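You operate a simulated robot arm through the tools that you are given. There is no shell and no other tool.

You are at the controls of a simulated two-armed robot. One attempt, no reset.

TASK
Unclamp the post, lay it in the free black rests and park the slider at 0.
Fine: fix the slider again with the blue knob.
Where things are to end (x, y in the base frame): white post within 35 mm of [840, -480].

The check looks at the end state, three seconds after you hand in, the way a careful person would. Anything else that was tipped, shoved, dropped, spilled or broken makes it a failure.

THE ROBOT
Two 7-joint arms with two-finger grippers on one trunk that stands fixed in place. Base frame: the origin is at the foot of the trunk, x ahead of it, y to its left, z up. Units: mm, degrees, N and s.
The left shoulder is at [50, 216, 1246], the right one opposite. With the tool pointing down near the work surface each hand reaches from about 100 to 780 mm from the base axis, measured 20 degrees to its own side. Payload 3.18 kg a hand.
The TCP of each hand is the grasp point between the finger pads, 30 mm short of the fingertips. In the tool frame z runs along the fingers and y along their closing line. The gripper opens to 144 mm. The gripper's body begins 103 mm behind the TCP.
Orientation is that of the tool frame in the base frame, as a unit quaternion [w, x, y, z]. With the fingers straight down and closing along the base's y, the tool's x points along the base's -x, its y along +y and its z along -z.

THE INTERFACE
- The arms move only by the tool drive_tool. It takes "left_rows", "right_rows" or both (then of equal length, played together; a hand with none holds still); each is a list of rows, each a list of 7 numbers: the turn, a rotation vector about the tool's x, y, z in rad, then the shift along the tool's x, y, z in m, then the opening, from 0 (shut) to 1 (fully open). In form: [[ax, ay, az, dx, dy, dz, claw], ...]. A call has 1 to 20 rows; each row shifts and turns the commanded pose from where the row before left it, along the tool's axes as they then stand. A row lasts 0.2 s, in which the tool goes at most 50 mm and 8.6 degrees; a call with a longer step from one row to the next is refused whole, and so is a gripper value outside its range. Where a pose cannot be reached the arm comes as near as it can. A force on the tool above 60 N (or 10 N above the force at the start of the call, whichever is more), or a blocked arm, ends the call early, and 0.2 s more pass. The fingers move at their own pace and stop on an object; they squeeze with about 30 N. The grip force told is the motor's: it shows also when the fingers shut on nothing. Time passes only in rows, and 0.2 s behind the last, so rows that do not move let the fingers close. It gives the time, the measured TCP pose, the force on the tool (base axes), the opening and the grip force at its end, in the units of the frame above (readings bear some noise), with the torque about the TCP (base axes, N m) and any sound that the robot's microphone picked up.
- Cameras (640 x 400 px; columns grow to the right, rows downward): "scene" is now at [132.6, -38.9, 1460.8]; the picture's right is [-0.42, -0.91, 0.00], its down [-0.31, 0.14, -0.94] and it looks along [0.85, -0.39, -0.34] (base axes); focal length 223 px, centre (320, 200). "left" rides on the left gripper at [76, -16, -143] in its tool frame; the picture's right is [0.21, 0.98, 0.00], its down [-0.84, 0.18, -0.51] and it looks along [-0.50, 0.11, 0.86] (tool axes); focal length 218 px, centre (320, 200). "right" rides on the right gripper at [76, 16, -143] in its tool frame; the picture's right is [-0.21, 0.98, 0.00], its down [-0.84, -0.18, -0.51] and it looks along [-0.50, -0.11, 0.86] (tool axes); focal length 218 px, centre (320, 200). There is no depth. A picture from a camera that has moved, and an enlarged one, comes with that camera's place and axes in the base frame and with its lens. The place of the scene camera against the robot may be out by one fixed shift of up to 12 mm in any direction.
- camera(camera): a new picture of that camera. It takes no simulated time.
- lift_body(by): slides the trunk up (or, below 0, down) by that many mm; the arms and the scene camera ride with it, the base frame stays. It gives what a move gives, with no picture.
- aim_head(pan, tilt): turns the head with the scene camera to pan (to the left, within 80 degrees either way) and tilt (down, from -29 to 69), counted from straight ahead of the robot. It gives what a move gives.
- zoom(camera, box): a new picture of the part [left, top, right, bottom] of that camera's present view, enlarged. It takes no simulated time.
- finish_job(): hands the job in; it is judged then, once.

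Places have to be worked out from the pictures, the camera data and where the tool is seen. Open the grippers and draw the arms clear of the work before you hand the job in, unless the task says otherwise.

The tools are called after "Request:" by a JSON object that holds its "method" and its "body". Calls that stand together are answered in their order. drive_tool: Moves the arms, as the interface text tells. Its arguments: {"type":"object","properties":{"left_rows":{"type":"array","items":{"type":"array","items":{"type":"number"}}},"right_rows":{"type":"array","items":{"type":"array","items":{"type":"number"}}}},"required":[]} The other tools are called the same way: lift_body (by) slides the trunk up or down; aim_head (pan, tilt) turns the head that bears the scene camera; camera (camera) takes a picture; zoom (camera, box) takes an enlarged picture of a part of a camera's view; finish_job () hands the job in.

At the start:

```text
time_s: 0.0
left_ee_pos: [419.2, -7.5, 1343.5]
left_tool_rot: [-0.001, -0.002, 1.0, -0.001]
left_wrist_force: [0.5, 0.1, 0.6]
left_moment: [0.01, 0.02, -0.03]
left_width: 144.0
left_grip_force: 0.0
right_ee_pos: [362.7, -454.3, 1457.0]
right_tool_rot: [0.001, 0.0, 1.0, 0.0]
right_wrist_force: [0.5, -0.1, 0.2]
right_moment: [0.03, 0.02, 0.04]
right_width: 144.0
right_grip_force: 0.1
trunk travel left (down, up): [-325.0, 44.0]
head pan, tilt: [-24.7, 20.0]
```

scene: 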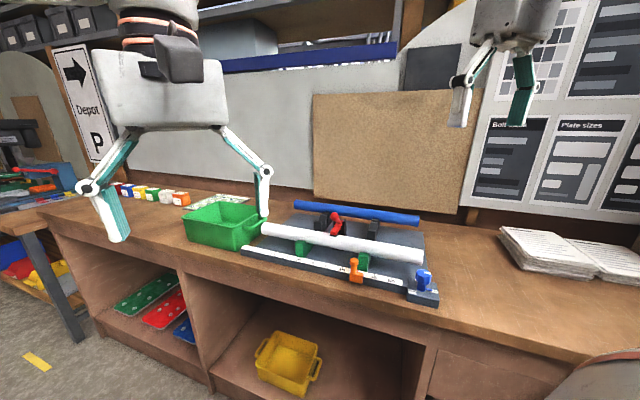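
right: 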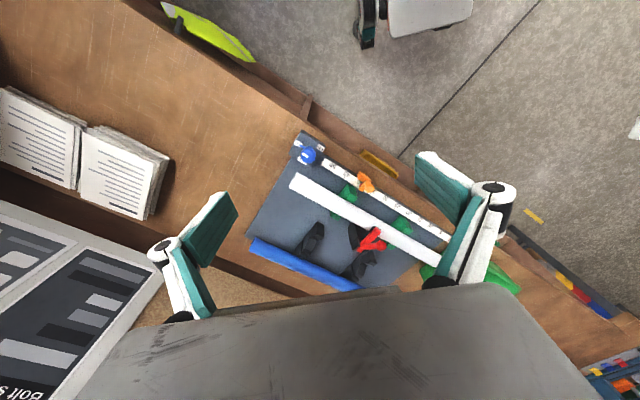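
left: 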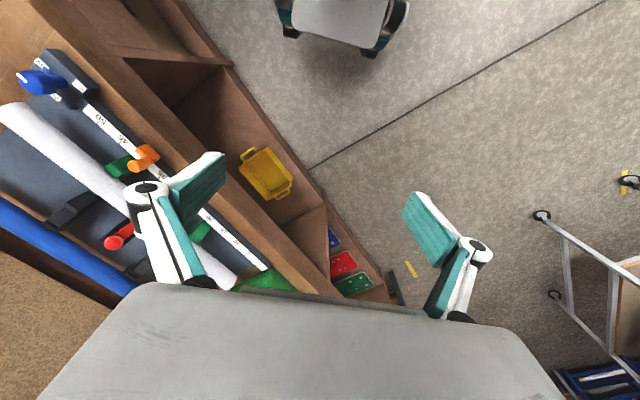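

The scene shows a board with a white post held in green rests with a red clamp, free black rests, a blue post, a scale with an orange slider and a blue knob. I zoom in for detail first.

Request:
{"method": "zoom", "body": {"camera": "scene", "box": [230, 180, 450, 318]}}

Request:
{"method": "zoom", "body": {"camera": "right", "box": [230, 120, 480, 300]}}

Request:
{"method": "zoom", "body": {"camera": "left", "box": [0, 30, 300, 300]}}

```text
2.90 times, centred on (340, 249) of scene
camera zoom: at [132.6, -38.9, 1460.8], right [-0.42, -0.91, 0.0], down [-0.31, 0.14, -0.94], along [0.85, -0.39, -0.34], focal length 647 px, centre (262, 58)
```

zoom: 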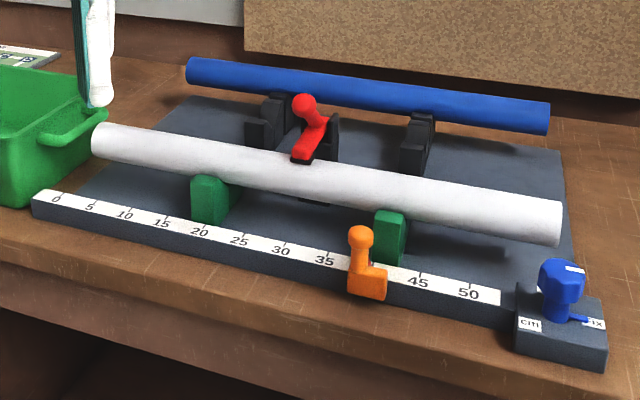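

```text
2.22 times, centred on (355, 210) of right
camera zoom: at [286.8, -439.4, 1600.3], right [0.21, 0.98, 0.0], down [0.84, -0.18, 0.51], along [0.5, -0.11, -0.86], focal length 485 px, centre (242, 178)
```

zoom: 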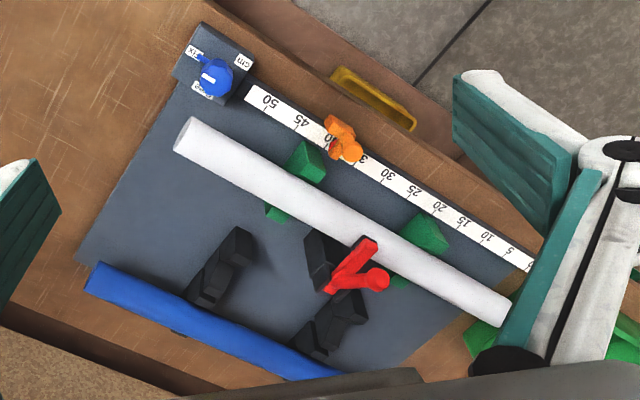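

```text
1.48 times, centred on (150, 165) of left
camera zoom: at [344.0, -23.0, 1485.8], right [-0.21, 0.98, 0.0], down [0.84, 0.18, 0.51], along [0.5, 0.11, -0.86], focal length 323 px, centre (572, 252)
```

zoom: 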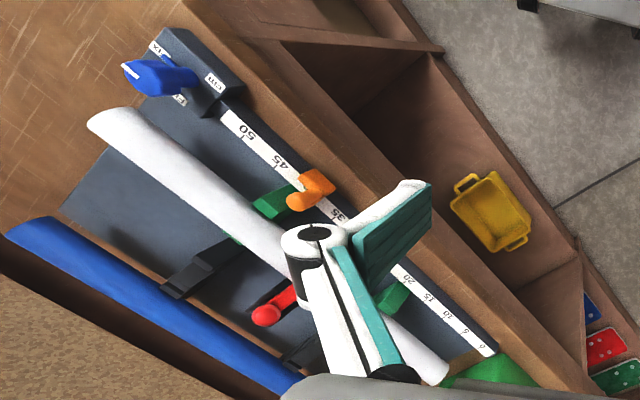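

By triangulating the scene and right views, I place the post at roughly (525,-562) to (917,-161), z≈1065. That is 45° to the base axes, and the bench scale is at z≈1015. I aim the head straight at the fixture for sharper zooms.

Request:
{"method": "aim_head", "body": {"pan": -30, "tilt": 34}}

```text
time_s: 0.8
left_ee_pos: [419.0, -7.4, 1344.8]
left_tool_rot: [0.0, -0.001, 1.0, -0.001]
left_wrist_force: [0.0, 0.2, 0.1]
left_moment: [-0.02, -0.02, -0.01]
left_width: 143.9
left_grip_force: 0.0
right_ee_pos: [363.1, -454.8, 1455.4]
right_tool_rot: [0.001, -0.001, 1.0, 0.0]
right_wrist_force: [-0.2, -0.6, -0.5]
right_moment: [-0.03, -0.02, -0.01]
right_width: 143.9
right_grip_force: 0.0
trunk travel left (down, up): [-325.0, 44.0]
head pan, tilt: [-30.0, 34.0]
```

The head is now aimed at the fixture. I take a full picture and two enlargements.

Request:
{"method": "camera", "body": {"camera": "scene"}}

Request:
{"method": "zoom", "body": {"camera": "scene", "box": [260, 120, 360, 183]}}

Request:
{"method": "zoom", "body": {"camera": "scene", "box": [320, 150, 440, 225]}}

```text
taken
camera scene: at [124.7, -44.2, 1438.5], right [-0.5, -0.87, 0.0], down [-0.48, 0.28, -0.83], along [0.72, -0.41, -0.56], focal length 223 px, centre (320, 200)
```

scene: 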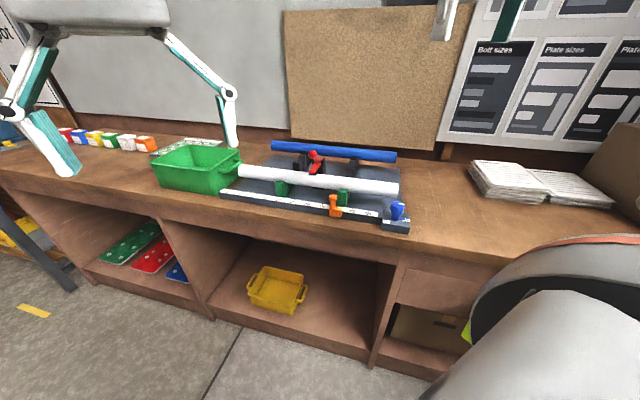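

```text
6.35 times, centred on (310, 152) of scene
camera zoom: at [124.7, -44.2, 1438.5], right [-0.5, -0.87, 0.0], down [-0.48, 0.28, -0.83], along [0.72, -0.41, -0.56], focal length 1417 px, centre (384, 508)
```

zoom: 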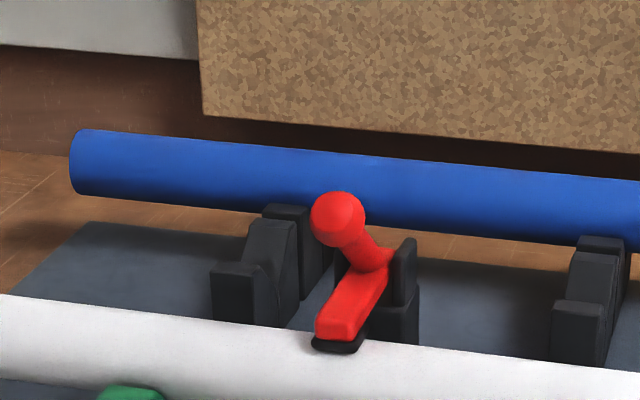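

```text
5.33 times, centred on (380, 188) of scene
camera zoom: at [124.7, -44.2, 1438.5], right [-0.5, -0.87, 0.0], down [-0.48, 0.28, -0.83], along [0.72, -0.41, -0.56], focal length 1190 px, centre (0, 267)
```

zoom: 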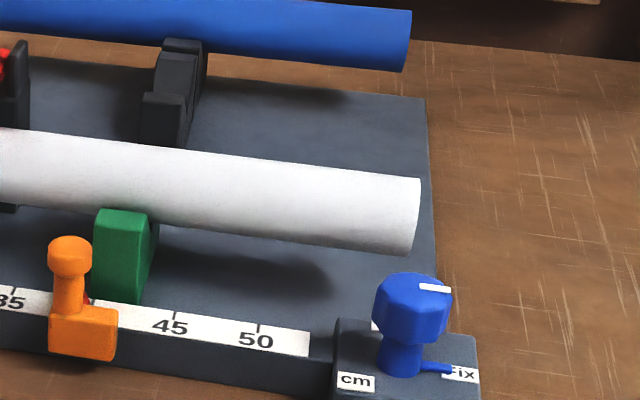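

The clamp is a red lever with a pad pressing on the white post, and the black rests have a stepped shape with the blue post behind. I move the right hand forward and above the board to view it from closer.

Request:
{"method": "drive_tool", "body": {"right_rows": [[0, 0, 0, -0.04, 0, 0.024, 1], [0, 0, 0, -0.04, 0, 0.024, 1], [0, 0, 0, -0.04, 0, 0.024, 1], [0, 0, 0, -0.04, 0, 0.024, 1], [0, 0, 0, -0.04, 0, 0.024, 1], [0, 0, 0, -0.04, 0, 0.024, 1], [0, 0, 0, 0, 0, 0, 1]]}}

```text
time_s: 2.4
left_ee_pos: [417.1, -6.1, 1344.1]
left_tool_rot: [0.0, -0.001, 1.0, 0.0]
left_wrist_force: [-0.3, -1.0, 0.2]
left_moment: [-0.02, -0.06, 0.01]
left_width: 144.0
left_grip_force: 0.1
right_ee_pos: [603.0, -459.1, 1312.5]
right_tool_rot: [0.001, 0.0, 1.0, 0.0]
right_wrist_force: [-0.6, -0.3, 0.0]
right_moment: [-0.02, -0.05, 0.01]
right_width: 143.9
right_grip_force: 0.0
trunk travel left (down, up): [-325.0, 44.0]
head pan, tilt: [-30.0, 34.0]
```

The right hand is at (603,-459,1312). I take its view and enlarge the rests and the clamp.

Request:
{"method": "camera", "body": {"camera": "right"}}

Request:
{"method": "zoom", "body": {"camera": "right", "box": [220, 60, 460, 210]}}

```text
taken
camera right: at [526.4, -443.7, 1456.4], right [0.21, 0.98, 0.0], down [0.84, -0.18, 0.51], along [0.5, -0.11, -0.86], focal length 218 px, centre (320, 200)
```

right: 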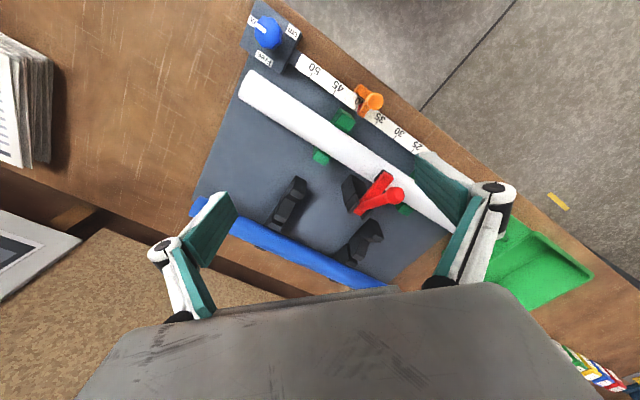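

```text
2.67 times, centred on (340, 135) of right
camera zoom: at [526.4, -443.7, 1456.4], right [0.21, 0.98, 0.0], down [0.84, -0.18, 0.51], along [0.5, -0.11, -0.86], focal length 582 px, centre (267, 373)
```

zoom: 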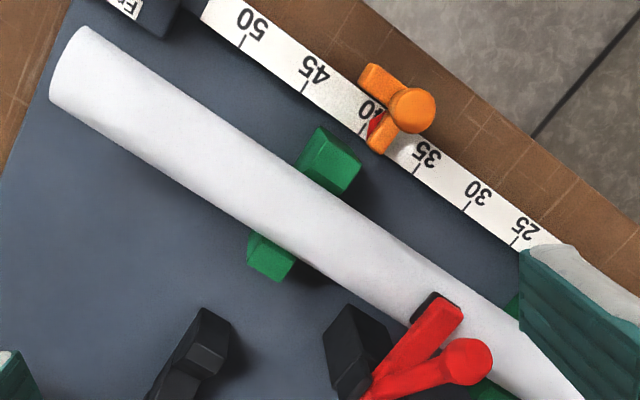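

The board's layout is clear from above. I enlarge the black rests, the clamp and the knob in this view.

Request:
{"method": "zoom", "body": {"camera": "right", "box": [240, 150, 420, 262]}}

Request:
{"method": "zoom", "body": {"camera": "right", "box": [220, 0, 320, 62]}}

Request:
{"method": "zoom", "body": {"camera": "right", "box": [330, 150, 430, 212]}}

```text
3.56 times, centred on (330, 206) of right
camera zoom: at [526.4, -443.7, 1456.4], right [0.21, 0.98, 0.0], down [0.84, -0.18, 0.51], along [0.5, -0.11, -0.86], focal length 776 px, centre (284, 179)
```

zoom: 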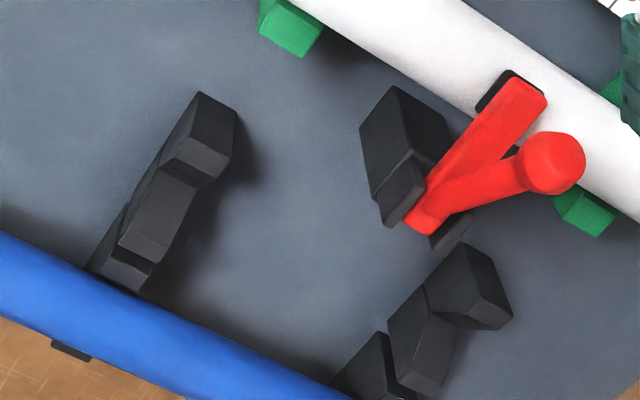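

```text
6.40 times, centred on (270, 31) of right
camera zoom: at [526.4, -443.7, 1456.4], right [0.21, 0.98, 0.0], down [0.84, -0.18, 0.51], along [0.5, -0.11, -0.86], focal length 1397 px, centre (640, 1282)
```

zoom: 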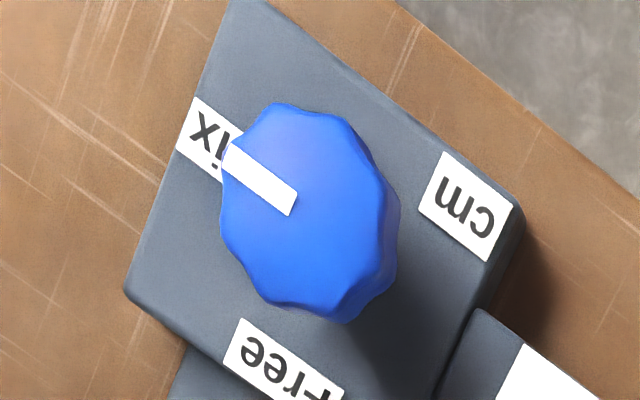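

```text
6.40 times, centred on (380, 181) of right
camera zoom: at [526.4, -443.7, 1456.4], right [0.21, 0.98, 0.0], down [0.84, -0.18, 0.51], along [0.5, -0.11, -0.86], focal length 1397 px, centre (-64, 322)
```

zoom: 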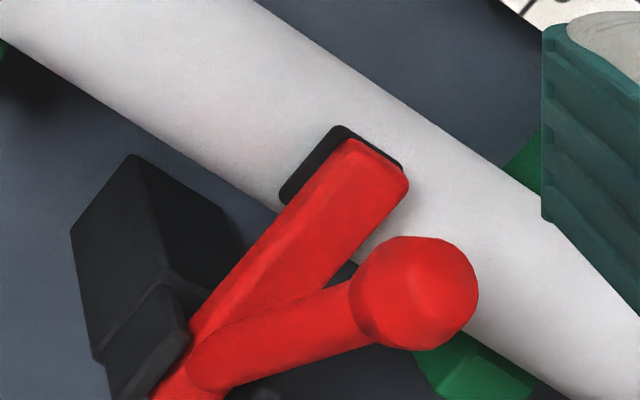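

Reading the views: the knob is at about (462,-511,1050) pointing at Fix, with Free 90° counter-clockwise from above. The scale runs along (0.707,0.707), with 0 near (880,-98) and the slider at about 39. I move the right hand above the knob with its closing line along the scale.

Request:
{"method": "drive_tool", "body": {"right_rows": [[0, 0, 0, 0.035, -0.013, 0.02, 1], [0, 0, 0, 0.035, -0.013, 0.02, 1], [0, 0, 0, 0.035, -0.013, 0.02, 1], [0, 0, 0, 0.035, -0.013, 0.02, 1], [0, 0, 0.131, 0, 0, 0, 1], [0, 0, 0.131, 0, 0, 0, 1], [0, 0, 0.131, 0, 0, 0, 1], [0, 0, 0.131, 0, 0, 0, 1], [0, 0, 0.131, 0, 0, 0, 1], [0, 0, 0.131, 0, 0, 0, 1], [0, 0, 0, 0, 0, 0, 1]]}}

Request:
{"method": "camera", "body": {"camera": "right"}}

```text
time_s: 4.8
left_ee_pos: [418.4, -6.4, 1343.7]
left_tool_rot: [0.0, -0.001, 1.0, -0.001]
left_wrist_force: [-0.1, -0.1, -0.2]
left_moment: [-0.02, 0.0, -0.02]
left_width: 144.1
left_grip_force: 0.0
right_ee_pos: [488.1, -606.0, 1290.5]
right_tool_rot: [-0.002, 0.381, 0.924, 0.003]
right_wrist_force: [-0.1, 0.4, 1.4]
right_moment: [-0.04, -0.07, 0.0]
right_width: 143.8
right_grip_force: 0.0
right hand out of reach, approached as far as the arm can: row 7, 8, 9, 10
trunk travel left (down, up): [-325.0, 44.0]
head pan, tilt: [-30.0, 34.0]
```

```text
taken
camera right: at [445.8, -544.0, 1434.7], right [0.84, 0.55, 0.0], down [0.47, -0.72, 0.5], along [0.27, -0.42, -0.87], focal length 218 px, centre (320, 200)
```

right: 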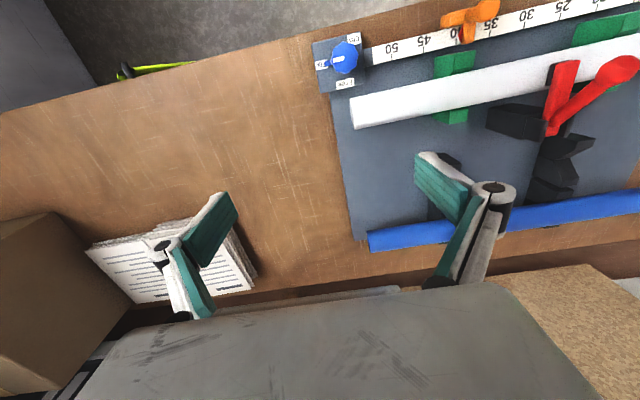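

The arm met a limit at yaw −45° and drifted in position to (488,-606). I turn back the other way to find which wrist range is free, going toward yaw 0 and then to +45°.

Request:
{"method": "drive_tool", "body": {"right_rows": [[0, 0, -0.131, 0, 0, 0, 1], [0, 0, -0.131, 0, 0, 0, 1], [0, 0, -0.131, 0, 0, 0, 1], [0, 0, -0.131, 0, 0, 0, 1], [0, 0, -0.131, 0, 0, 0, 1], [0, 0, -0.131, 0, 0, 0, 1], [0, 0, 0, 0, 0, 0, 1]]}}

```text
time_s: 6.4
left_ee_pos: [418.9, -6.7, 1344.3]
left_tool_rot: [-0.001, 0.0, 1.0, 0.0]
left_wrist_force: [-0.8, -0.2, -0.1]
left_moment: [0.02, -0.01, 0.0]
left_width: 143.9
left_grip_force: 0.0
right_ee_pos: [486.7, -608.9, 1288.6]
right_tool_rot: [0.001, -0.001, 1.0, 0.001]
right_wrist_force: [0.1, -0.5, -0.1]
right_moment: [0.0, -0.01, 0.03]
right_width: 144.1
right_grip_force: 0.1
trunk travel left (down, up): [-325.0, 44.0]
head pan, tilt: [-30.0, 34.0]
```

Yaw 0 is reached fine at (487,-609,1289). I go over the knob at yaw 0, then turn toward +45°.

Request:
{"method": "drive_tool", "body": {"right_rows": [[0, 0, 0, 0.008, 0.033, 0.019, 1], [0, 0, 0, 0.008, 0.033, 0.019, 1], [0, 0, 0, 0.008, 0.033, 0.019, 1], [0, 0, 0, 0, 0, 0, 1], [0, 0, -0.131, 0, 0, 0, 1], [0, 0, -0.131, 0, 0, 0, 1], [0, 0, -0.131, 0, 0, 0, 1], [0, 0, -0.131, 0, 0, 0, 1], [0, 0, -0.131, 0, 0, 0, 1], [0, 0, -0.131, 0, 0, 0, 1], [0, 0, 0, 0, 0, 0, 1]]}}

Request:
{"method": "camera", "body": {"camera": "right"}}

```text
time_s: 8.8
left_ee_pos: [419.3, -8.1, 1343.5]
left_tool_rot: [0.0, -0.001, 1.0, -0.001]
left_wrist_force: [0.3, 0.2, 0.8]
left_moment: [-0.03, 0.0, 0.01]
left_width: 144.3
left_grip_force: 0.1
right_ee_pos: [463.4, -508.0, 1231.6]
right_tool_rot: [0.001, -0.384, 0.923, 0.0]
right_wrist_force: [-0.6, 0.5, -0.5]
right_moment: [-0.02, 0.03, 0.0]
right_width: 144.3
right_grip_force: 0.0
trunk travel left (down, up): [-325.0, 44.0]
head pan, tilt: [-30.0, 34.0]
```

```text
taken
camera right: at [398.0, -552.8, 1375.9], right [-0.55, 0.84, 0.0], down [0.72, 0.47, 0.51], along [0.43, 0.28, -0.86], focal length 218 px, centre (320, 200)
```

right: 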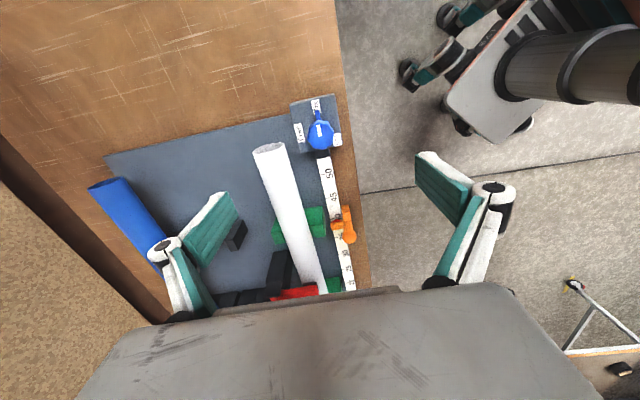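

The knob sits nearly under the TCP, at (462,-511). I check how far the wrist can yaw onward here, since the knob needs a +90° turn.

Request:
{"method": "drive_tool", "body": {"right_rows": [[0, 0, -0.131, 0, 0, 0, 1], [0, 0, -0.131, 0, 0, 0, 1], [0, 0, -0.131, 0, 0, 0, 1], [0, 0, -0.131, 0, 0, 0, 1], [0, 0, -0.131, 0, 0, 0, 1], [0, 0, -0.131, 0, 0, 0, 1], [0, 0, -0.131, 0, 0, 0, 1], [0, 0, -0.131, 0, 0, 0, 1], [0, 0, -0.131, 0, 0, 0, 1], [0, 0, -0.131, 0, 0, 0, 1], [0, 0, -0.131, 0, 0, 0, 1], [0, 0, -0.131, 0, 0, 0, 1], [0, 0, 0, 0, 0, 0, 1]]}}

Request:
{"method": "camera", "body": {"camera": "right"}}

```text
time_s: 11.6
left_ee_pos: [419.0, -7.4, 1343.0]
left_tool_rot: [0.0, 0.0, 1.0, -0.001]
left_wrist_force: [-0.1, -0.1, -0.6]
left_moment: [0.02, -0.01, -0.01]
left_width: 144.1
left_grip_force: 0.1
right_ee_pos: [463.8, -507.8, 1232.9]
right_tool_rot: [0.0, 0.925, -0.38, 0.001]
right_wrist_force: [-0.1, -0.2, 0.4]
right_moment: [0.02, -0.02, 0.02]
right_width: 144.0
right_grip_force: 0.1
trunk travel left (down, up): [-325.0, 44.0]
head pan, tilt: [-30.0, 34.0]
```

```text
taken
camera right: at [506.2, -575.6, 1375.7], right [-0.84, -0.55, 0.0], down [-0.47, 0.72, 0.51], along [-0.28, 0.42, -0.86], focal length 218 px, centre (320, 200)
```

right: 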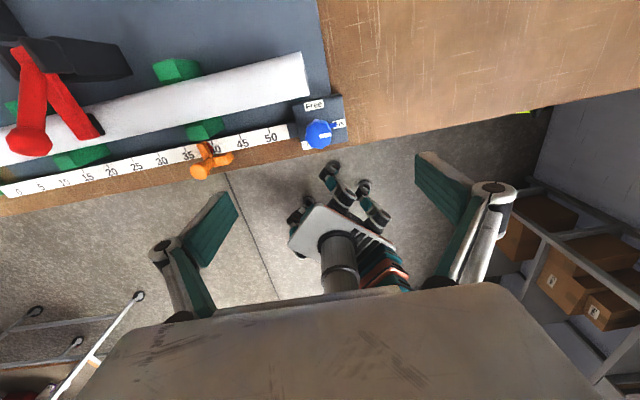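

Yaw +135° is reachable here, so the knob turn can go from +45° to +135°. I enlarge this view to read the slider and study the knob.

Request:
{"method": "zoom", "body": {"camera": "right", "box": [160, 80, 360, 205]}}

Request:
{"method": "zoom", "body": {"camera": "right", "box": [0, 20, 160, 200]}}

```text
3.20 times, centred on (260, 142) of right
camera zoom: at [506.2, -575.6, 1375.7], right [-0.84, -0.55, 0.0], down [-0.47, 0.72, 0.51], along [-0.28, 0.42, -0.86], focal length 698 px, centre (512, 384)
```

zoom: 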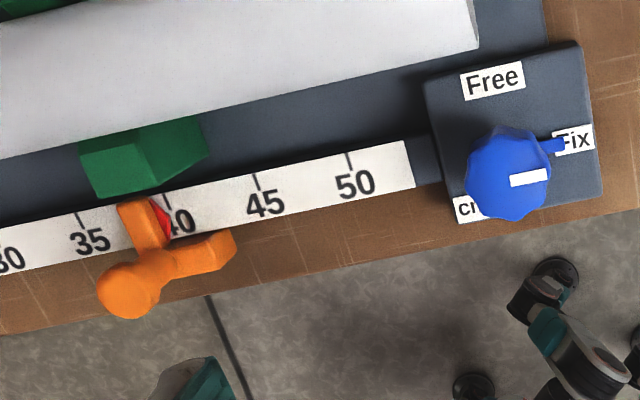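

```text
2.22 times, centred on (80, 110) of right
camera zoom: at [506.2, -575.6, 1375.7], right [-0.84, -0.55, 0.0], down [-0.47, 0.72, 0.51], along [-0.28, 0.42, -0.86], focal length 485 px, centre (853, 400)
```

zoom: 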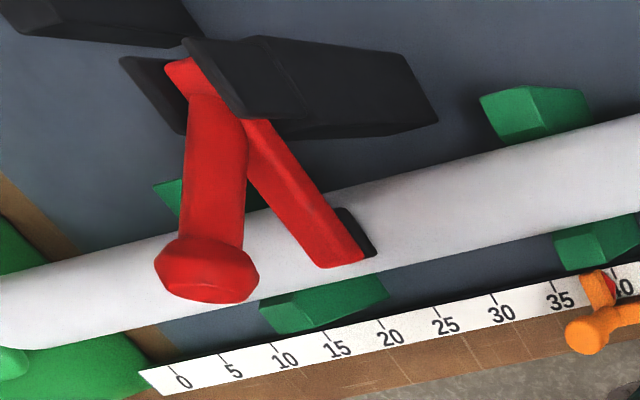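

The slider reads about 39 and the knob mark is at Fix. I turn back to yaw +45° and come down to 1130 over the knob with the fingers partly open, then look again.

Request:
{"method": "drive_tool", "body": {"right_rows": [[0, 0, 0.131, 0, 0, 0, 0.7], [0, 0, 0.131, 0, 0, 0, 0.45], [0, 0, 0.131, 0, 0, 0, 0.45], [0, 0, 0.131, 0, 0, 0, 0.45], [0, 0, 0.131, 0, 0, 0, 0.45], [0, 0, 0.131, 0, 0, 0, 0.45], [0, 0, 0.131, 0, 0, 0, 0.45], [0, 0, 0.131, 0, 0, 0, 0.45], [0, 0, 0.131, 0, 0, 0, 0.45], [0, 0, 0.131, 0, 0, 0, 0.45], [0, 0, 0.131, 0, 0, 0, 0.45], [0, 0, 0.131, 0, 0, 0, 0.45], [0, 0, 0, 0.0, 0.002, 0.035, 0.45], [0, 0, 0, 0, 0, 0.035, 0.45], [0, 0, 0, 0, 0, 0.032, 0.45], [0, 0, 0, 0, 0, 0, 0.45]]}}

Request:
{"method": "camera", "body": {"camera": "right"}}

```text
time_s: 15.0
left_ee_pos: [419.0, -6.9, 1344.7]
left_tool_rot: [0.0, 0.0, 1.0, -0.001]
left_wrist_force: [0.2, 0.4, 0.4]
left_moment: [0.01, -0.02, 0.02]
left_width: 143.9
left_grip_force: 0.1
right_ee_pos: [462.3, -509.3, 1129.3]
right_tool_rot: [0.001, -0.383, 0.924, 0.0]
right_wrist_force: [-0.6, -0.2, 0.2]
right_moment: [-0.03, 0.0, 0.0]
right_width: 64.8
right_grip_force: 0.1
trunk travel left (down, up): [-325.0, 44.0]
head pan, tilt: [-30.0, 34.0]
```

```text
taken
camera right: at [397.1, -552.7, 1272.3], right [-0.54, 0.84, 0.0], down [0.72, 0.47, 0.51], along [0.43, 0.28, -0.86], focal length 218 px, centre (320, 200)
```

right: 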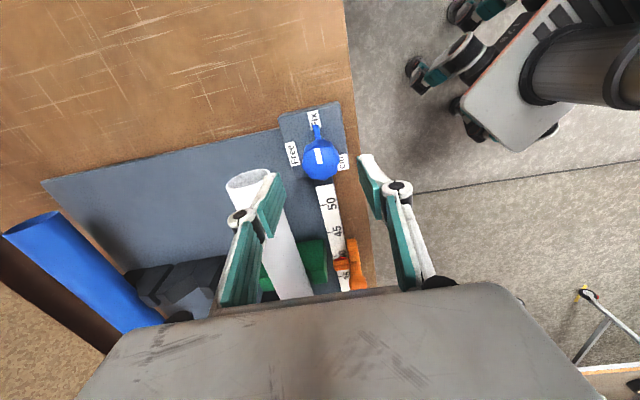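

The fingers straddle the knob in plan, with the left one close to the post's end but above it. I enlarge to measure the knob and plate heights more precisely.

Request:
{"method": "zoom", "body": {"camera": "right", "box": [220, 90, 420, 215]}}

Request:
{"method": "zoom", "body": {"camera": "scene", "box": [340, 160, 440, 240]}}

```text
3.20 times, centred on (320, 152) of right
camera zoom: at [397.1, -552.7, 1272.3], right [-0.54, 0.84, 0.0], down [0.72, 0.47, 0.51], along [0.43, 0.28, -0.86], focal length 698 px, centre (320, 352)
```

zoom: 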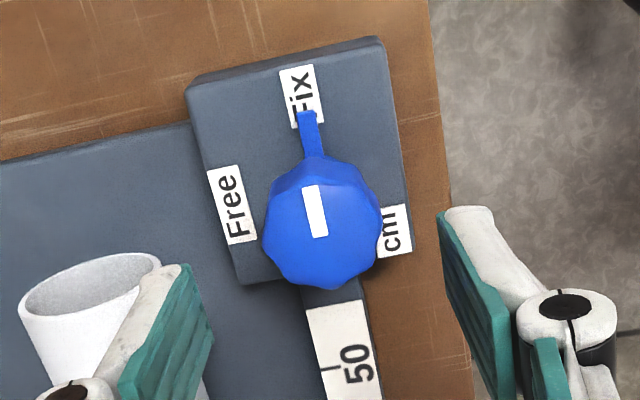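

```text
5.00 times, centred on (390, 200) of scene
camera zoom: at [124.3, -44.0, 1438.6], right [-0.5, -0.87, 0.0], down [-0.48, 0.28, -0.83], along [0.72, -0.41, -0.56], focal length 1116 px, centre (-30, 200)
```

zoom: 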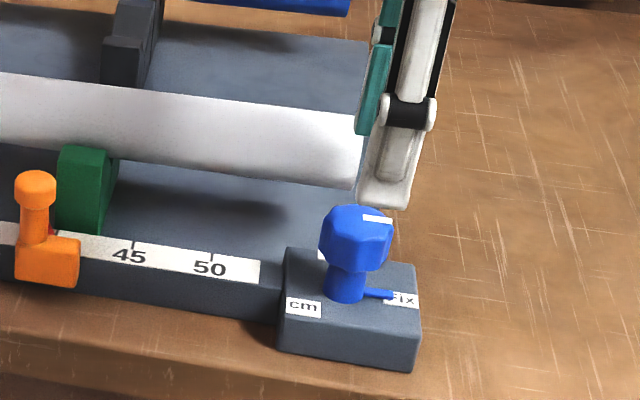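

The knob head looks about 38 mm wide, with its top at z≈1073, roughly 60 mm above its plate. I narrow the opening, descend to TCP z≈1069 with the fingertips at about 1039, and close on it.

Request:
{"method": "drive_tool", "body": {"right_rows": [[0, 0, 0, 0.0014, -0.001, 0, 0.39], [0, 0, 0, 0, 0, 0.02, 0.39], [0, 0, 0, 0, 0, 0.02, 0.39], [0, 0, 0, 0, 0, 0.02, 0.39], [0, 0, 0, 0, 0, 0, 0.39]]}}

Request:
{"method": "camera", "body": {"camera": "right"}}

Request:
{"method": "zoom", "body": {"camera": "scene", "box": [340, 160, 440, 240]}}

```text
time_s: 16.2
left_ee_pos: [418.0, -6.3, 1344.5]
left_tool_rot: [0.0, 0.0, 1.0, -0.001]
left_wrist_force: [-0.3, -0.3, 0.4]
left_moment: [0.0, -0.01, 0.01]
left_width: 144.2
left_grip_force: 0.1
right_ee_pos: [461.9, -510.2, 1066.5]
right_tool_rot: [0.0, -0.383, 0.924, 0.0]
right_wrist_force: [-0.3, 0.2, 0.1]
right_moment: [-0.01, 0.0, 0.0]
right_width: 55.9
right_grip_force: 0.0
trunk travel left (down, up): [-325.0, 44.0]
head pan, tilt: [-30.0, 34.0]
```

```text
taken
camera right: at [396.5, -553.4, 1210.9], right [-0.54, 0.84, 0.0], down [0.72, 0.47, 0.51], along [0.43, 0.28, -0.86], focal length 218 px, centre (320, 200)
```

right: 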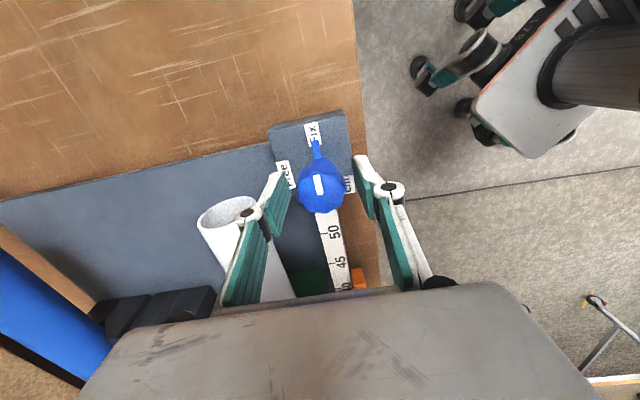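

```text
5.00 times, centred on (390, 200) of scene
camera zoom: at [124.3, -44.1, 1438.5], right [-0.5, -0.87, 0.0], down [-0.48, 0.28, -0.83], along [0.72, -0.41, -0.56], focal length 1116 px, centre (-30, 200)
```

zoom: 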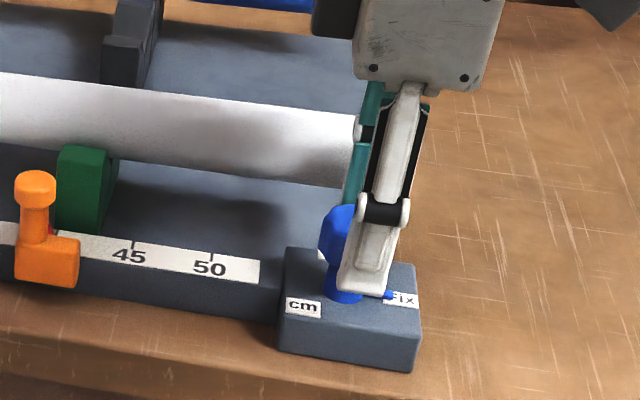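

The hand is around the knob at (462,-510,1066.5), but the scene view hints the knob may be several mm off along the scale. I enlarge both views before closing.

Request:
{"method": "zoom", "body": {"camera": "right", "box": [240, 110, 400, 210]}}

Request:
{"method": "zoom", "body": {"camera": "scene", "box": [380, 180, 430, 240]}}

```text
4.00 times, centred on (320, 160) of right
camera zoom: at [396.5, -553.4, 1210.9], right [-0.54, 0.84, 0.0], down [0.72, 0.47, 0.51], along [0.43, 0.28, -0.86], focal length 873 px, centre (320, 360)
```

zoom: 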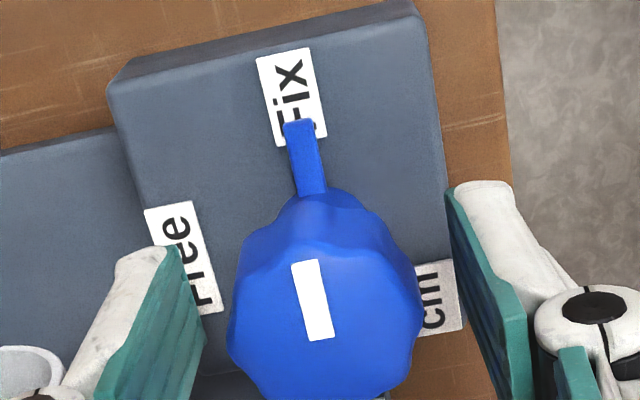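

```text
6.67 times, centred on (405, 210) of scene
camera zoom: at [124.3, -44.1, 1438.5], right [-0.5, -0.87, 0.0], down [-0.48, 0.28, -0.83], along [0.72, -0.41, -0.56], focal length 1488 px, centre (-247, 133)
```

zoom: 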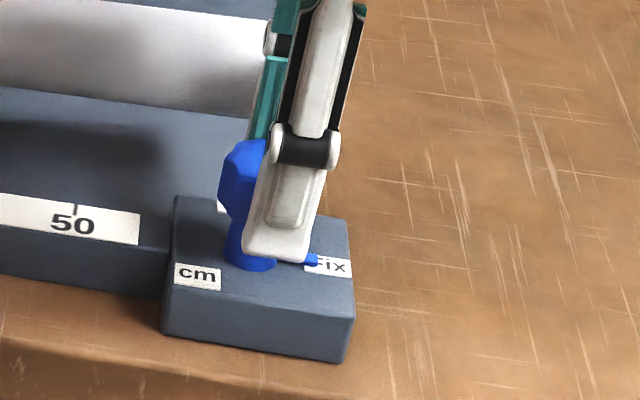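

The views agree that the knob head is centred within about 3 mm of the TCP and lies within the pads' height. I close on it gently without moving.

Request:
{"method": "drive_tool", "body": {"right_rows": [[0, 0, 0, 0, 0, 0, 0.3], [0, 0, 0, 0, 0, 0, 0.25], [0, 0, 0, 0, 0, 0, 0.2], [0, 0, 0, 0, 0, 0, 0.2]]}}

Request:
{"method": "zoom", "body": {"camera": "right", "box": [240, 110, 400, 210]}}

```text
time_s: 17.2
left_ee_pos: [418.3, -7.0, 1343.2]
left_tool_rot: [0.0, -0.001, 1.0, -0.001]
left_wrist_force: [-0.4, -1.1, -0.3]
left_moment: [0.02, -0.02, -0.01]
left_width: 144.0
left_grip_force: 0.0
right_ee_pos: [462.3, -509.5, 1066.2]
right_tool_rot: [0.0, -0.382, 0.924, 0.0]
right_wrist_force: [-0.6, 3.1, -4.8]
right_moment: [0.11, -0.02, 0.0]
right_width: 37.3
right_grip_force: 45.0
trunk travel left (down, up): [-325.0, 44.0]
head pan, tilt: [-30.0, 34.0]
```

```text
4.00 times, centred on (320, 160) of right
camera zoom: at [396.9, -553.5, 1210.6], right [-0.54, 0.84, 0.0], down [0.72, 0.47, 0.51], along [0.43, 0.28, -0.86], focal length 873 px, centre (320, 360)
```

zoom: 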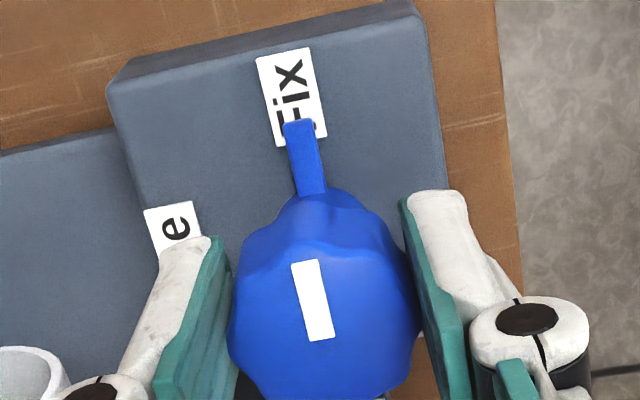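

Gripped at 37.3 mm width with a mild side force. I turn the knob +45° first and look at the readings.

Request:
{"method": "drive_tool", "body": {"right_rows": [[0, 0, -0.1, 0, 0, 0, 0.2], [0, 0, -0.1, 0, 0, 0, 0.2], [0, 0, -0.1, 0, 0, 0, 0.2], [0, 0, -0.1, 0, 0, 0, 0.2], [0, 0, -0.1, 0, 0, 0, 0.2], [0, 0, -0.1, 0, 0, 0, 0.2], [0, 0, -0.1, 0, 0, 0, 0.2], [0, 0, -0.1, 0, 0, 0, 0.2]]}}

Request:
{"method": "camera", "body": {"camera": "right"}}

```text
time_s: 19.0
left_ee_pos: [422.9, -8.7, 1343.2]
left_tool_rot: [-0.002, -0.001, 1.0, 0.001]
left_wrist_force: [0.2, 0.2, -0.7]
left_moment: [0.01, 0.03, -0.07]
left_width: 144.2
left_grip_force: 0.0
right_ee_pos: [465.1, -511.2, 1066.6]
right_tool_rot: [0.0, 0.714, -0.701, -0.003]
right_wrist_force: [10.7, 9.2, -41.2]
right_moment: [-0.01, -0.23, -0.06]
right_width: 37.2
right_grip_force: 45.1
trunk travel left (down, up): [-325.0, 44.0]
head pan, tilt: [-30.0, 34.0]
```

```text
taken
camera right: at [450.5, -589.0, 1210.4], right [-0.98, 0.19, 0.0], down [0.17, 0.84, 0.51], along [0.09, 0.5, -0.86], focal length 218 px, centre (320, 200)
```

right: 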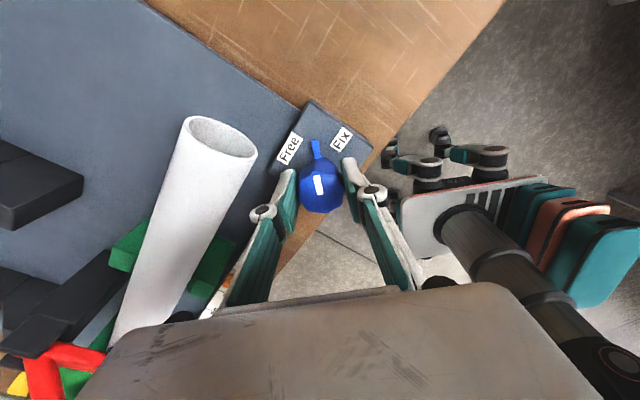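

The pointer is midway between Fix and Free and turns with the hand, but there is a −41 N vertical load. I ease down 2 mm with no turn to see whether it relaxes.

Request:
{"method": "drive_tool", "body": {"right_rows": [[0, 0, 0, 0, 0, 0.001, 0.2], [0, 0, 0, 0, 0, 0.001, 0.2]]}}

```text
time_s: 19.6
left_ee_pos: [421.4, -8.6, 1341.3]
left_tool_rot: [-0.002, 0.0, 1.0, 0.0]
left_wrist_force: [0.4, -0.3, 0.5]
left_moment: [0.0, -0.01, -0.02]
left_width: 143.9
left_grip_force: 0.1
right_ee_pos: [464.5, -510.4, 1065.2]
right_tool_rot: [-0.001, 0.712, -0.702, 0.001]
right_wrist_force: [15.4, 3.6, -24.0]
right_moment: [0.74, 0.16, -0.08]
right_width: 37.1
right_grip_force: 45.1
trunk travel left (down, up): [-325.0, 44.0]
head pan, tilt: [-30.0, 34.0]
```

The load relaxes with a small downward move, so it is only a stiffness offset. I continue the turn with slight downward easing.

Request:
{"method": "drive_tool", "body": {"right_rows": [[0, 0, -0.1, 0, 0, 0.0005, 0.2], [0, 0, -0.1, 0, 0, 0.0005, 0.2], [0, 0, -0.1, 0, 0, 0.0005, 0.2], [0, 0, -0.1, 0, 0, 0.0005, 0.2]]}}

```text
time_s: 20.6
left_ee_pos: [422.1, -6.5, 1343.1]
left_tool_rot: [0.0, -0.001, 1.0, 0.0]
left_wrist_force: [-0.4, 0.4, -0.7]
left_moment: [-0.02, -0.03, -0.03]
left_width: 143.8
left_grip_force: 0.0
right_ee_pos: [466.1, -510.1, 1066.9]
right_tool_rot: [0.0, 0.839, -0.544, 0.003]
right_wrist_force: [22.1, -5.6, 1.1]
right_moment: [0.34, -0.29, -0.06]
right_width: 37.0
right_grip_force: 44.8
trunk travel left (down, up): [-325.0, 44.0]
head pan, tilt: [-30.0, 34.0]
```

Good: vertical load is gone, with 22 N along +x, so the knob centre is about a millimetre further in +x. I shift by that and finish the turn.

Request:
{"method": "drive_tool", "body": {"right_rows": [[0, 0, 0, 0.0005, -0.001, 0, 0.2], [0, 0, -0.1, 0, 0, 0, 0.2], [0, 0, -0.1, 0, 0, 0, 0.2], [0, 0, -0.1, 0, 0, 0, 0.2], [0, 0, -0.08, 0, 0, 0, 0.2], [0, 0, 0, 0, 0, 0, 0.2]]}}

Request:
{"method": "camera", "body": {"camera": "right"}}

Request:
{"method": "zoom", "body": {"camera": "right", "box": [240, 110, 400, 210]}}

```text
time_s: 22.0
left_ee_pos: [420.9, -5.7, 1342.6]
left_tool_rot: [-0.001, -0.001, 1.0, 0.0]
left_wrist_force: [0.5, 0.0, -0.8]
left_moment: [0.02, 0.02, 0.01]
left_width: 144.0
left_grip_force: 0.1
right_ee_pos: [467.6, -509.0, 1066.1]
right_tool_rot: [-0.001, 0.926, -0.377, 0.003]
right_wrist_force: [24.9, -2.3, 13.9]
right_moment: [-0.01, -0.62, -0.33]
right_width: 37.1
right_grip_force: 44.6
trunk travel left (down, up): [-325.0, 44.0]
head pan, tilt: [-30.0, 34.0]
```

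```text
taken
camera right: at [509.7, -575.5, 1210.5], right [-0.83, -0.55, 0.0], down [-0.48, 0.72, 0.5], along [-0.28, 0.42, -0.86], focal length 218 px, centre (320, 200)
```

right: 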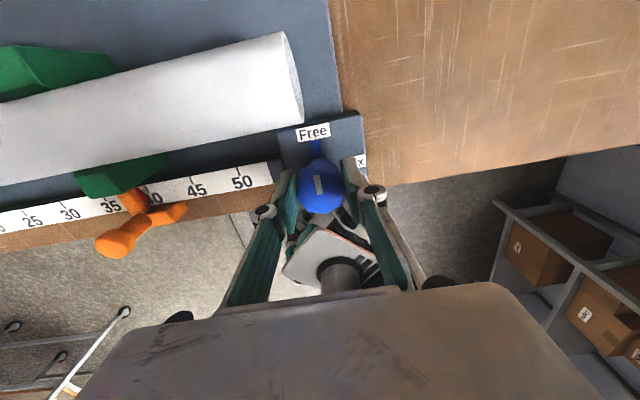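

```text
4.00 times, centred on (320, 160) of right
camera zoom: at [509.7, -575.5, 1210.5], right [-0.83, -0.55, 0.0], down [-0.48, 0.72, 0.5], along [-0.28, 0.42, -0.86], focal length 873 px, centre (320, 360)
```

zoom: 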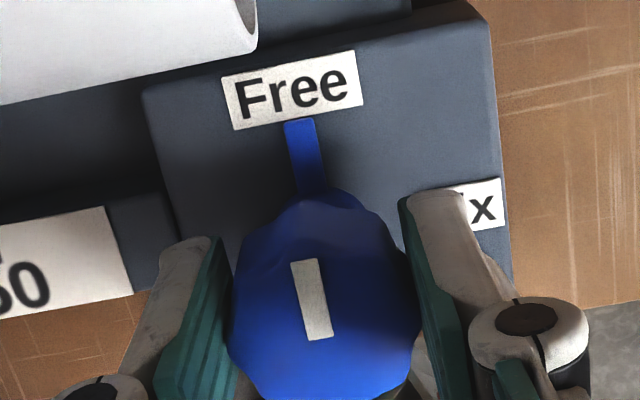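

The mark and pointer now stand exactly at Free, with the hand turned from +45° to +135°. I release the knob and rise straight up.

Request:
{"method": "drive_tool", "body": {"right_rows": [[0, 0, 0, 0, 0, 0, 0.39], [0, 0, 0, 0, 0, 0, 0.39], [0, 0, 0, 0, 0, -0.02, 0.39], [0, 0, 0, 0, 0, -0.04, 0.39], [0, 0, 0, 0, 0, -0.045, 0.39], [0, 0, 0, 0, 0, -0.045, 0.39], [0, 0, 0, 0, 0, 0, 0.39]]}}

Request:
{"method": "camera", "body": {"camera": "right"}}

```text
time_s: 23.6
left_ee_pos: [419.4, -8.0, 1344.2]
left_tool_rot: [0.0, 0.0, 1.0, 0.0]
left_wrist_force: [0.5, -0.6, -0.2]
left_moment: [0.03, 0.02, -0.02]
left_width: 144.1
left_grip_force: 0.1
right_ee_pos: [463.6, -509.2, 1216.8]
right_tool_rot: [-0.001, 0.926, -0.378, 0.0]
right_wrist_force: [0.0, -0.5, -0.6]
right_moment: [0.04, 0.0, -0.01]
right_width: 56.0
right_grip_force: 0.0
trunk travel left (down, up): [-325.0, 44.0]
head pan, tilt: [-30.0, 34.0]
```

```text
taken
camera right: at [506.8, -576.5, 1359.7], right [-0.83, -0.55, 0.0], down [-0.48, 0.72, 0.51], along [-0.28, 0.42, -0.86], focal length 218 px, centre (320, 200)
```

right: 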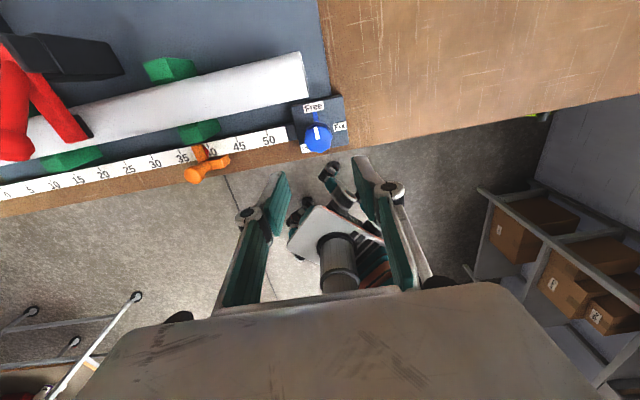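

The knob stays at Free. Next is the clamp: the ball of the red lever is at about (721,-361,1155). I move above it at z≈1260, keeping the closing line along the post, which is parallel to the lever's hinge.

Request:
{"method": "drive_tool", "body": {"right_rows": [[0, 0, 0, 0, 0, -0.045, 0.5], [0, 0, 0, 0.011, -0.041, 0, 0.5], [0, 0, 0, 0.011, -0.041, 0, 0.5], [0, 0, 0, 0.011, -0.041, 0, 0.5], [0, 0, 0, 0.011, -0.041, 0, 0.5], [0, 0, 0, 0.011, -0.041, 0, 0.5], [0, 0, 0, 0.011, -0.041, 0, 0.5], [0, 0, 0, 0.011, -0.041, 0, 0.5], [0, 0, 0, 0, 0, 0, 0.5]]}}

Request:
{"method": "camera", "body": {"camera": "right"}}

Request:
{"method": "zoom", "body": {"camera": "scene", "box": [220, 90, 420, 230]}}

```text
time_s: 25.6
left_ee_pos: [418.5, -6.0, 1344.3]
left_tool_rot: [0.001, -0.001, 1.0, 0.0]
left_wrist_force: [0.0, 0.6, 0.2]
left_moment: [-0.02, -0.05, 0.01]
left_width: 144.1
left_grip_force: 0.1
right_ee_pos: [643.8, -400.7, 1260.7]
right_tool_rot: [-0.002, 0.925, -0.379, 0.001]
right_wrist_force: [-0.2, 0.1, 0.6]
right_moment: [-0.03, -0.04, 0.01]
right_width: 71.8
right_grip_force: 0.1
right hand out of reach, approached as far as the arm can: row 7, 8
trunk travel left (down, up): [-325.0, 44.0]
head pan, tilt: [-30.0, 34.0]
```

```text
taken
camera right: at [686.8, -466.7, 1404.1], right [-0.84, -0.55, 0.0], down [-0.48, 0.72, 0.51], along [-0.28, 0.43, -0.86], focal length 218 px, centre (320, 200)
```

right: 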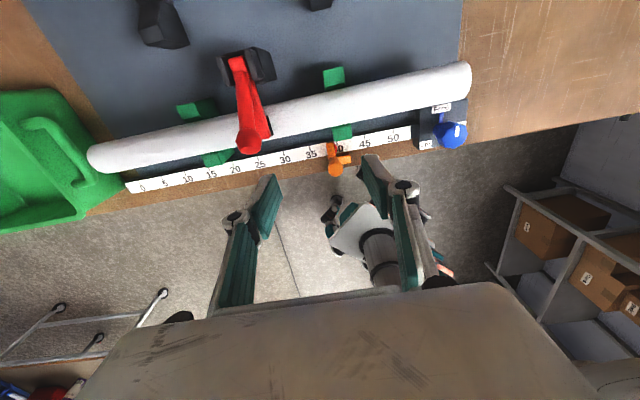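

```text
2.86 times, centred on (320, 160) of scene
camera zoom: at [123.5, -43.8, 1438.6], right [-0.5, -0.87, 0.0], down [-0.48, 0.28, -0.83], along [0.72, -0.41, -0.56], focal length 638 px, centre (320, 314)
```

zoom: 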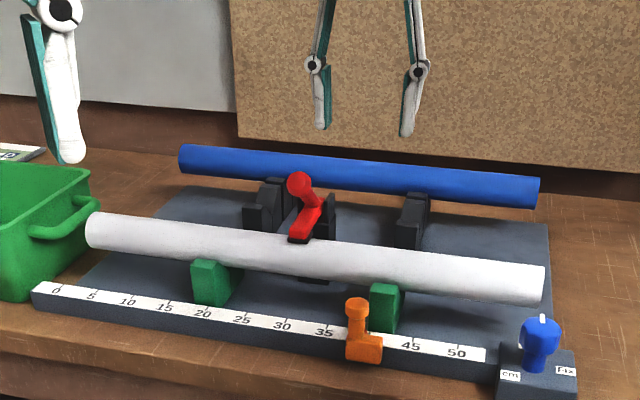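

The hand stopped at its reach limit, (644,-401,1261), with the tool vertical. Tilting the tool outward 45° toward the blue post will gain reach, so I do that in place and then take a standoff in front of the lever's ball.

Request:
{"method": "drive_tool", "body": {"right_rows": [[0, 0.131, 0, 0, 0, 0, 0.5], [0, 0.131, 0, 0, 0, 0, 0.5], [0, 0.131, 0, 0, 0, 0, 0.5], [0, 0.131, 0, 0, 0, 0, 0.5], [0, 0.131, 0, 0, 0, 0, 0.5], [0, 0.131, 0, 0, 0, 0, 0.5], [0, 0, 0, 0, 0, 0, 0.5]]}}

Request:
{"method": "camera", "body": {"camera": "right"}}

```text
time_s: 27.2
left_ee_pos: [420.7, -5.8, 1342.8]
left_tool_rot: [0.0, -0.001, 1.0, 0.001]
left_wrist_force: [0.7, 0.1, 0.3]
left_moment: [-0.03, 0.0, 0.0]
left_width: 144.0
left_grip_force: 0.0
right_ee_pos: [645.4, -403.0, 1258.1]
right_tool_rot: [0.144, 0.855, -0.349, 0.356]
right_wrist_force: [-0.8, 0.0, 0.1]
right_moment: [0.01, -0.01, 0.04]
right_width: 72.1
right_grip_force: 0.1
trunk travel left (down, up): [-325.0, 44.0]
head pan, tilt: [-30.0, 34.0]
```

```text
taken
camera right: at [600.5, -382.1, 1414.3], right [-0.79, -0.6, -0.15], down [-0.56, 0.8, -0.24], along [0.26, -0.11, -0.96], focal length 218 px, centre (320, 200)
```

right: 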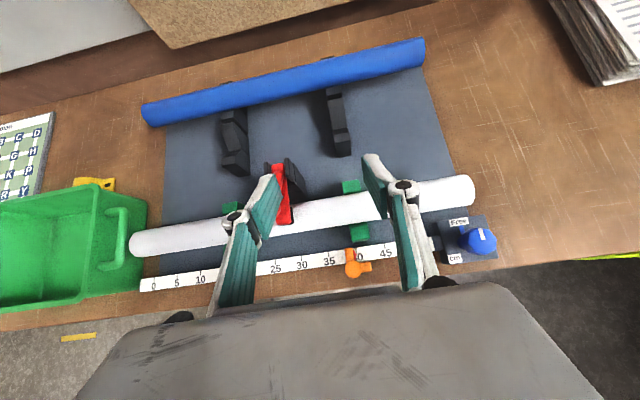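

Tilted, the hand reads (645,-403,1258) and gives a clean overhead view of the whole fixture. I move to a standoff 80 mm short of the lever ball along the tool axis and look again.

Request:
{"method": "drive_tool", "body": {"right_rows": [[0, 0, 0, -0.0194, -0.0266, 0.005, 0.5], [0, 0, 0, -0.0194, -0.0266, 0.005, 0.5], [0, 0, 0, -0.0194, -0.0266, 0.005, 0.5], [0, 0, 0, 0, 0, 0, 0.5]]}}

Request:
{"method": "camera", "body": {"camera": "right"}}

Request:
{"method": "zoom", "body": {"camera": "scene", "box": [240, 80, 400, 220]}}

```text
time_s: 28.2
left_ee_pos: [417.4, -6.3, 1345.6]
left_tool_rot: [0.001, -0.001, 1.0, -0.001]
left_wrist_force: [-0.6, 0.1, 0.0]
left_moment: [0.02, -0.02, 0.0]
left_width: 144.1
left_grip_force: 0.2
right_ee_pos: [674.5, -322.9, 1206.4]
right_tool_rot: [0.144, 0.855, -0.349, 0.356]
right_wrist_force: [-0.9, 0.0, 0.9]
right_moment: [0.02, -0.03, 0.02]
right_width: 72.1
right_grip_force: 0.1
trunk travel left (down, up): [-325.0, 44.0]
head pan, tilt: [-30.0, 34.0]
```

```text
taken
camera right: at [629.6, -302.4, 1363.0], right [-0.79, -0.59, -0.15], down [-0.55, 0.8, -0.24], along [0.26, -0.11, -0.96], focal length 218 px, centre (320, 200)
```

right: 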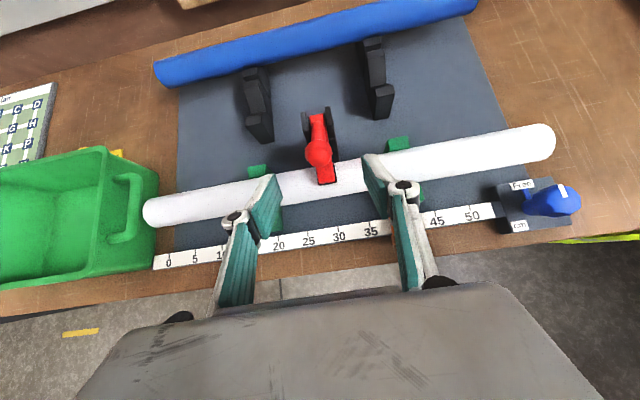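

```text
2.86 times, centred on (320, 150) of scene
camera zoom: at [123.2, -44.2, 1438.7], right [-0.5, -0.87, 0.0], down [-0.48, 0.28, -0.83], along [0.72, -0.41, -0.56], focal length 638 px, centre (320, 343)
```

zoom: 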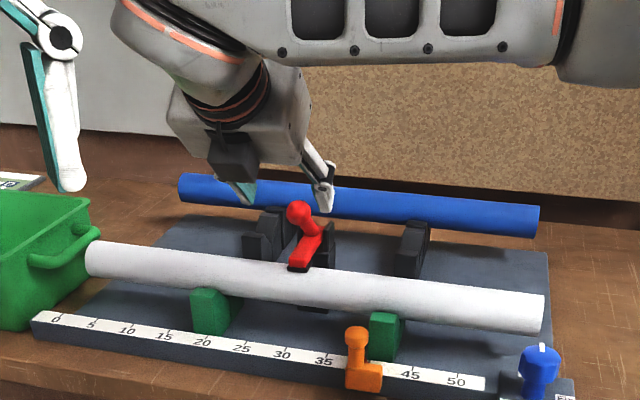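

The ball is well located at about (717,-365,1157), centred between the fingers. I advance along the tool axis so it sits just beyond the TCP and check before closing.

Request:
{"method": "drive_tool", "body": {"right_rows": [[0, 0, 0, 0.0037, 0, 0.02, 0.45], [0, 0, 0, 0.0037, 0, 0.025, 0.45], [0, 0, 0, 0, 0, 0.024, 0.45], [0, 0, 0, 0, 0, 0, 0.45]]}}

Request:
{"method": "camera", "body": {"camera": "right"}}

Request:
{"method": "zoom", "body": {"camera": "scene", "box": [260, 110, 370, 190]}}

```text
time_s: 29.2
left_ee_pos: [418.5, -6.3, 1344.2]
left_tool_rot: [0.0, -0.001, 1.0, -0.001]
left_wrist_force: [-1.2, 0.0, -1.4]
left_moment: [0.0, -0.03, 0.0]
left_width: 144.1
left_grip_force: 0.1
right_ee_pos: [714.4, -362.4, 1163.3]
right_tool_rot: [0.145, 0.855, -0.35, 0.355]
right_wrist_force: [0.7, -0.2, 0.3]
right_moment: [-0.01, 0.01, -0.01]
right_width: 64.8
right_grip_force: 0.0
trunk travel left (down, up): [-325.0, 44.0]
head pan, tilt: [-30.0, 34.0]
```

```text
taken
camera right: at [669.6, -341.4, 1319.5], right [-0.79, -0.59, -0.15], down [-0.56, 0.8, -0.24], along [0.26, -0.11, -0.96], focal length 218 px, centre (320, 200)
```

right: 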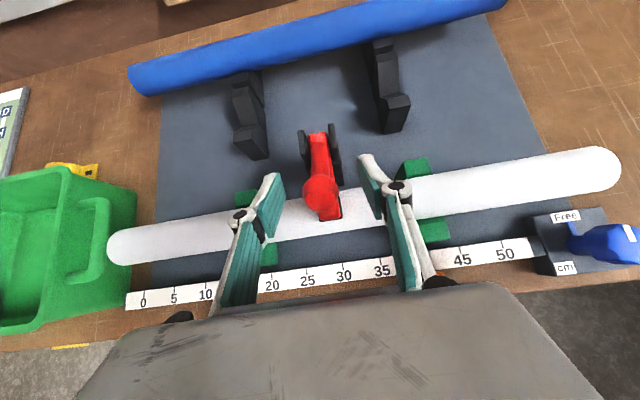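

```text
5.00 times, centred on (315, 150) of scene
camera zoom: at [124.3, -43.9, 1438.6], right [-0.5, -0.87, 0.0], down [-0.48, 0.28, -0.83], along [0.72, -0.41, -0.56], focal length 1116 px, centre (345, 450)
```

zoom: 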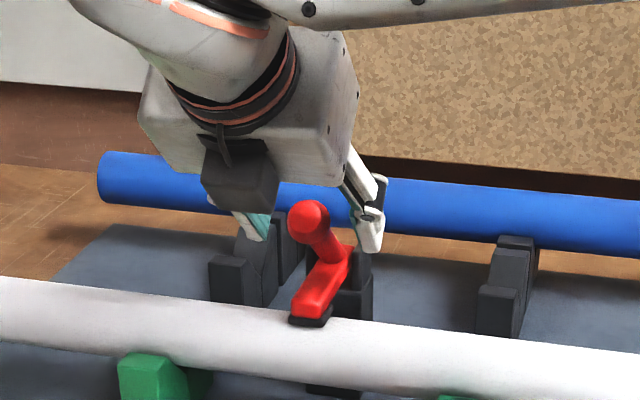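

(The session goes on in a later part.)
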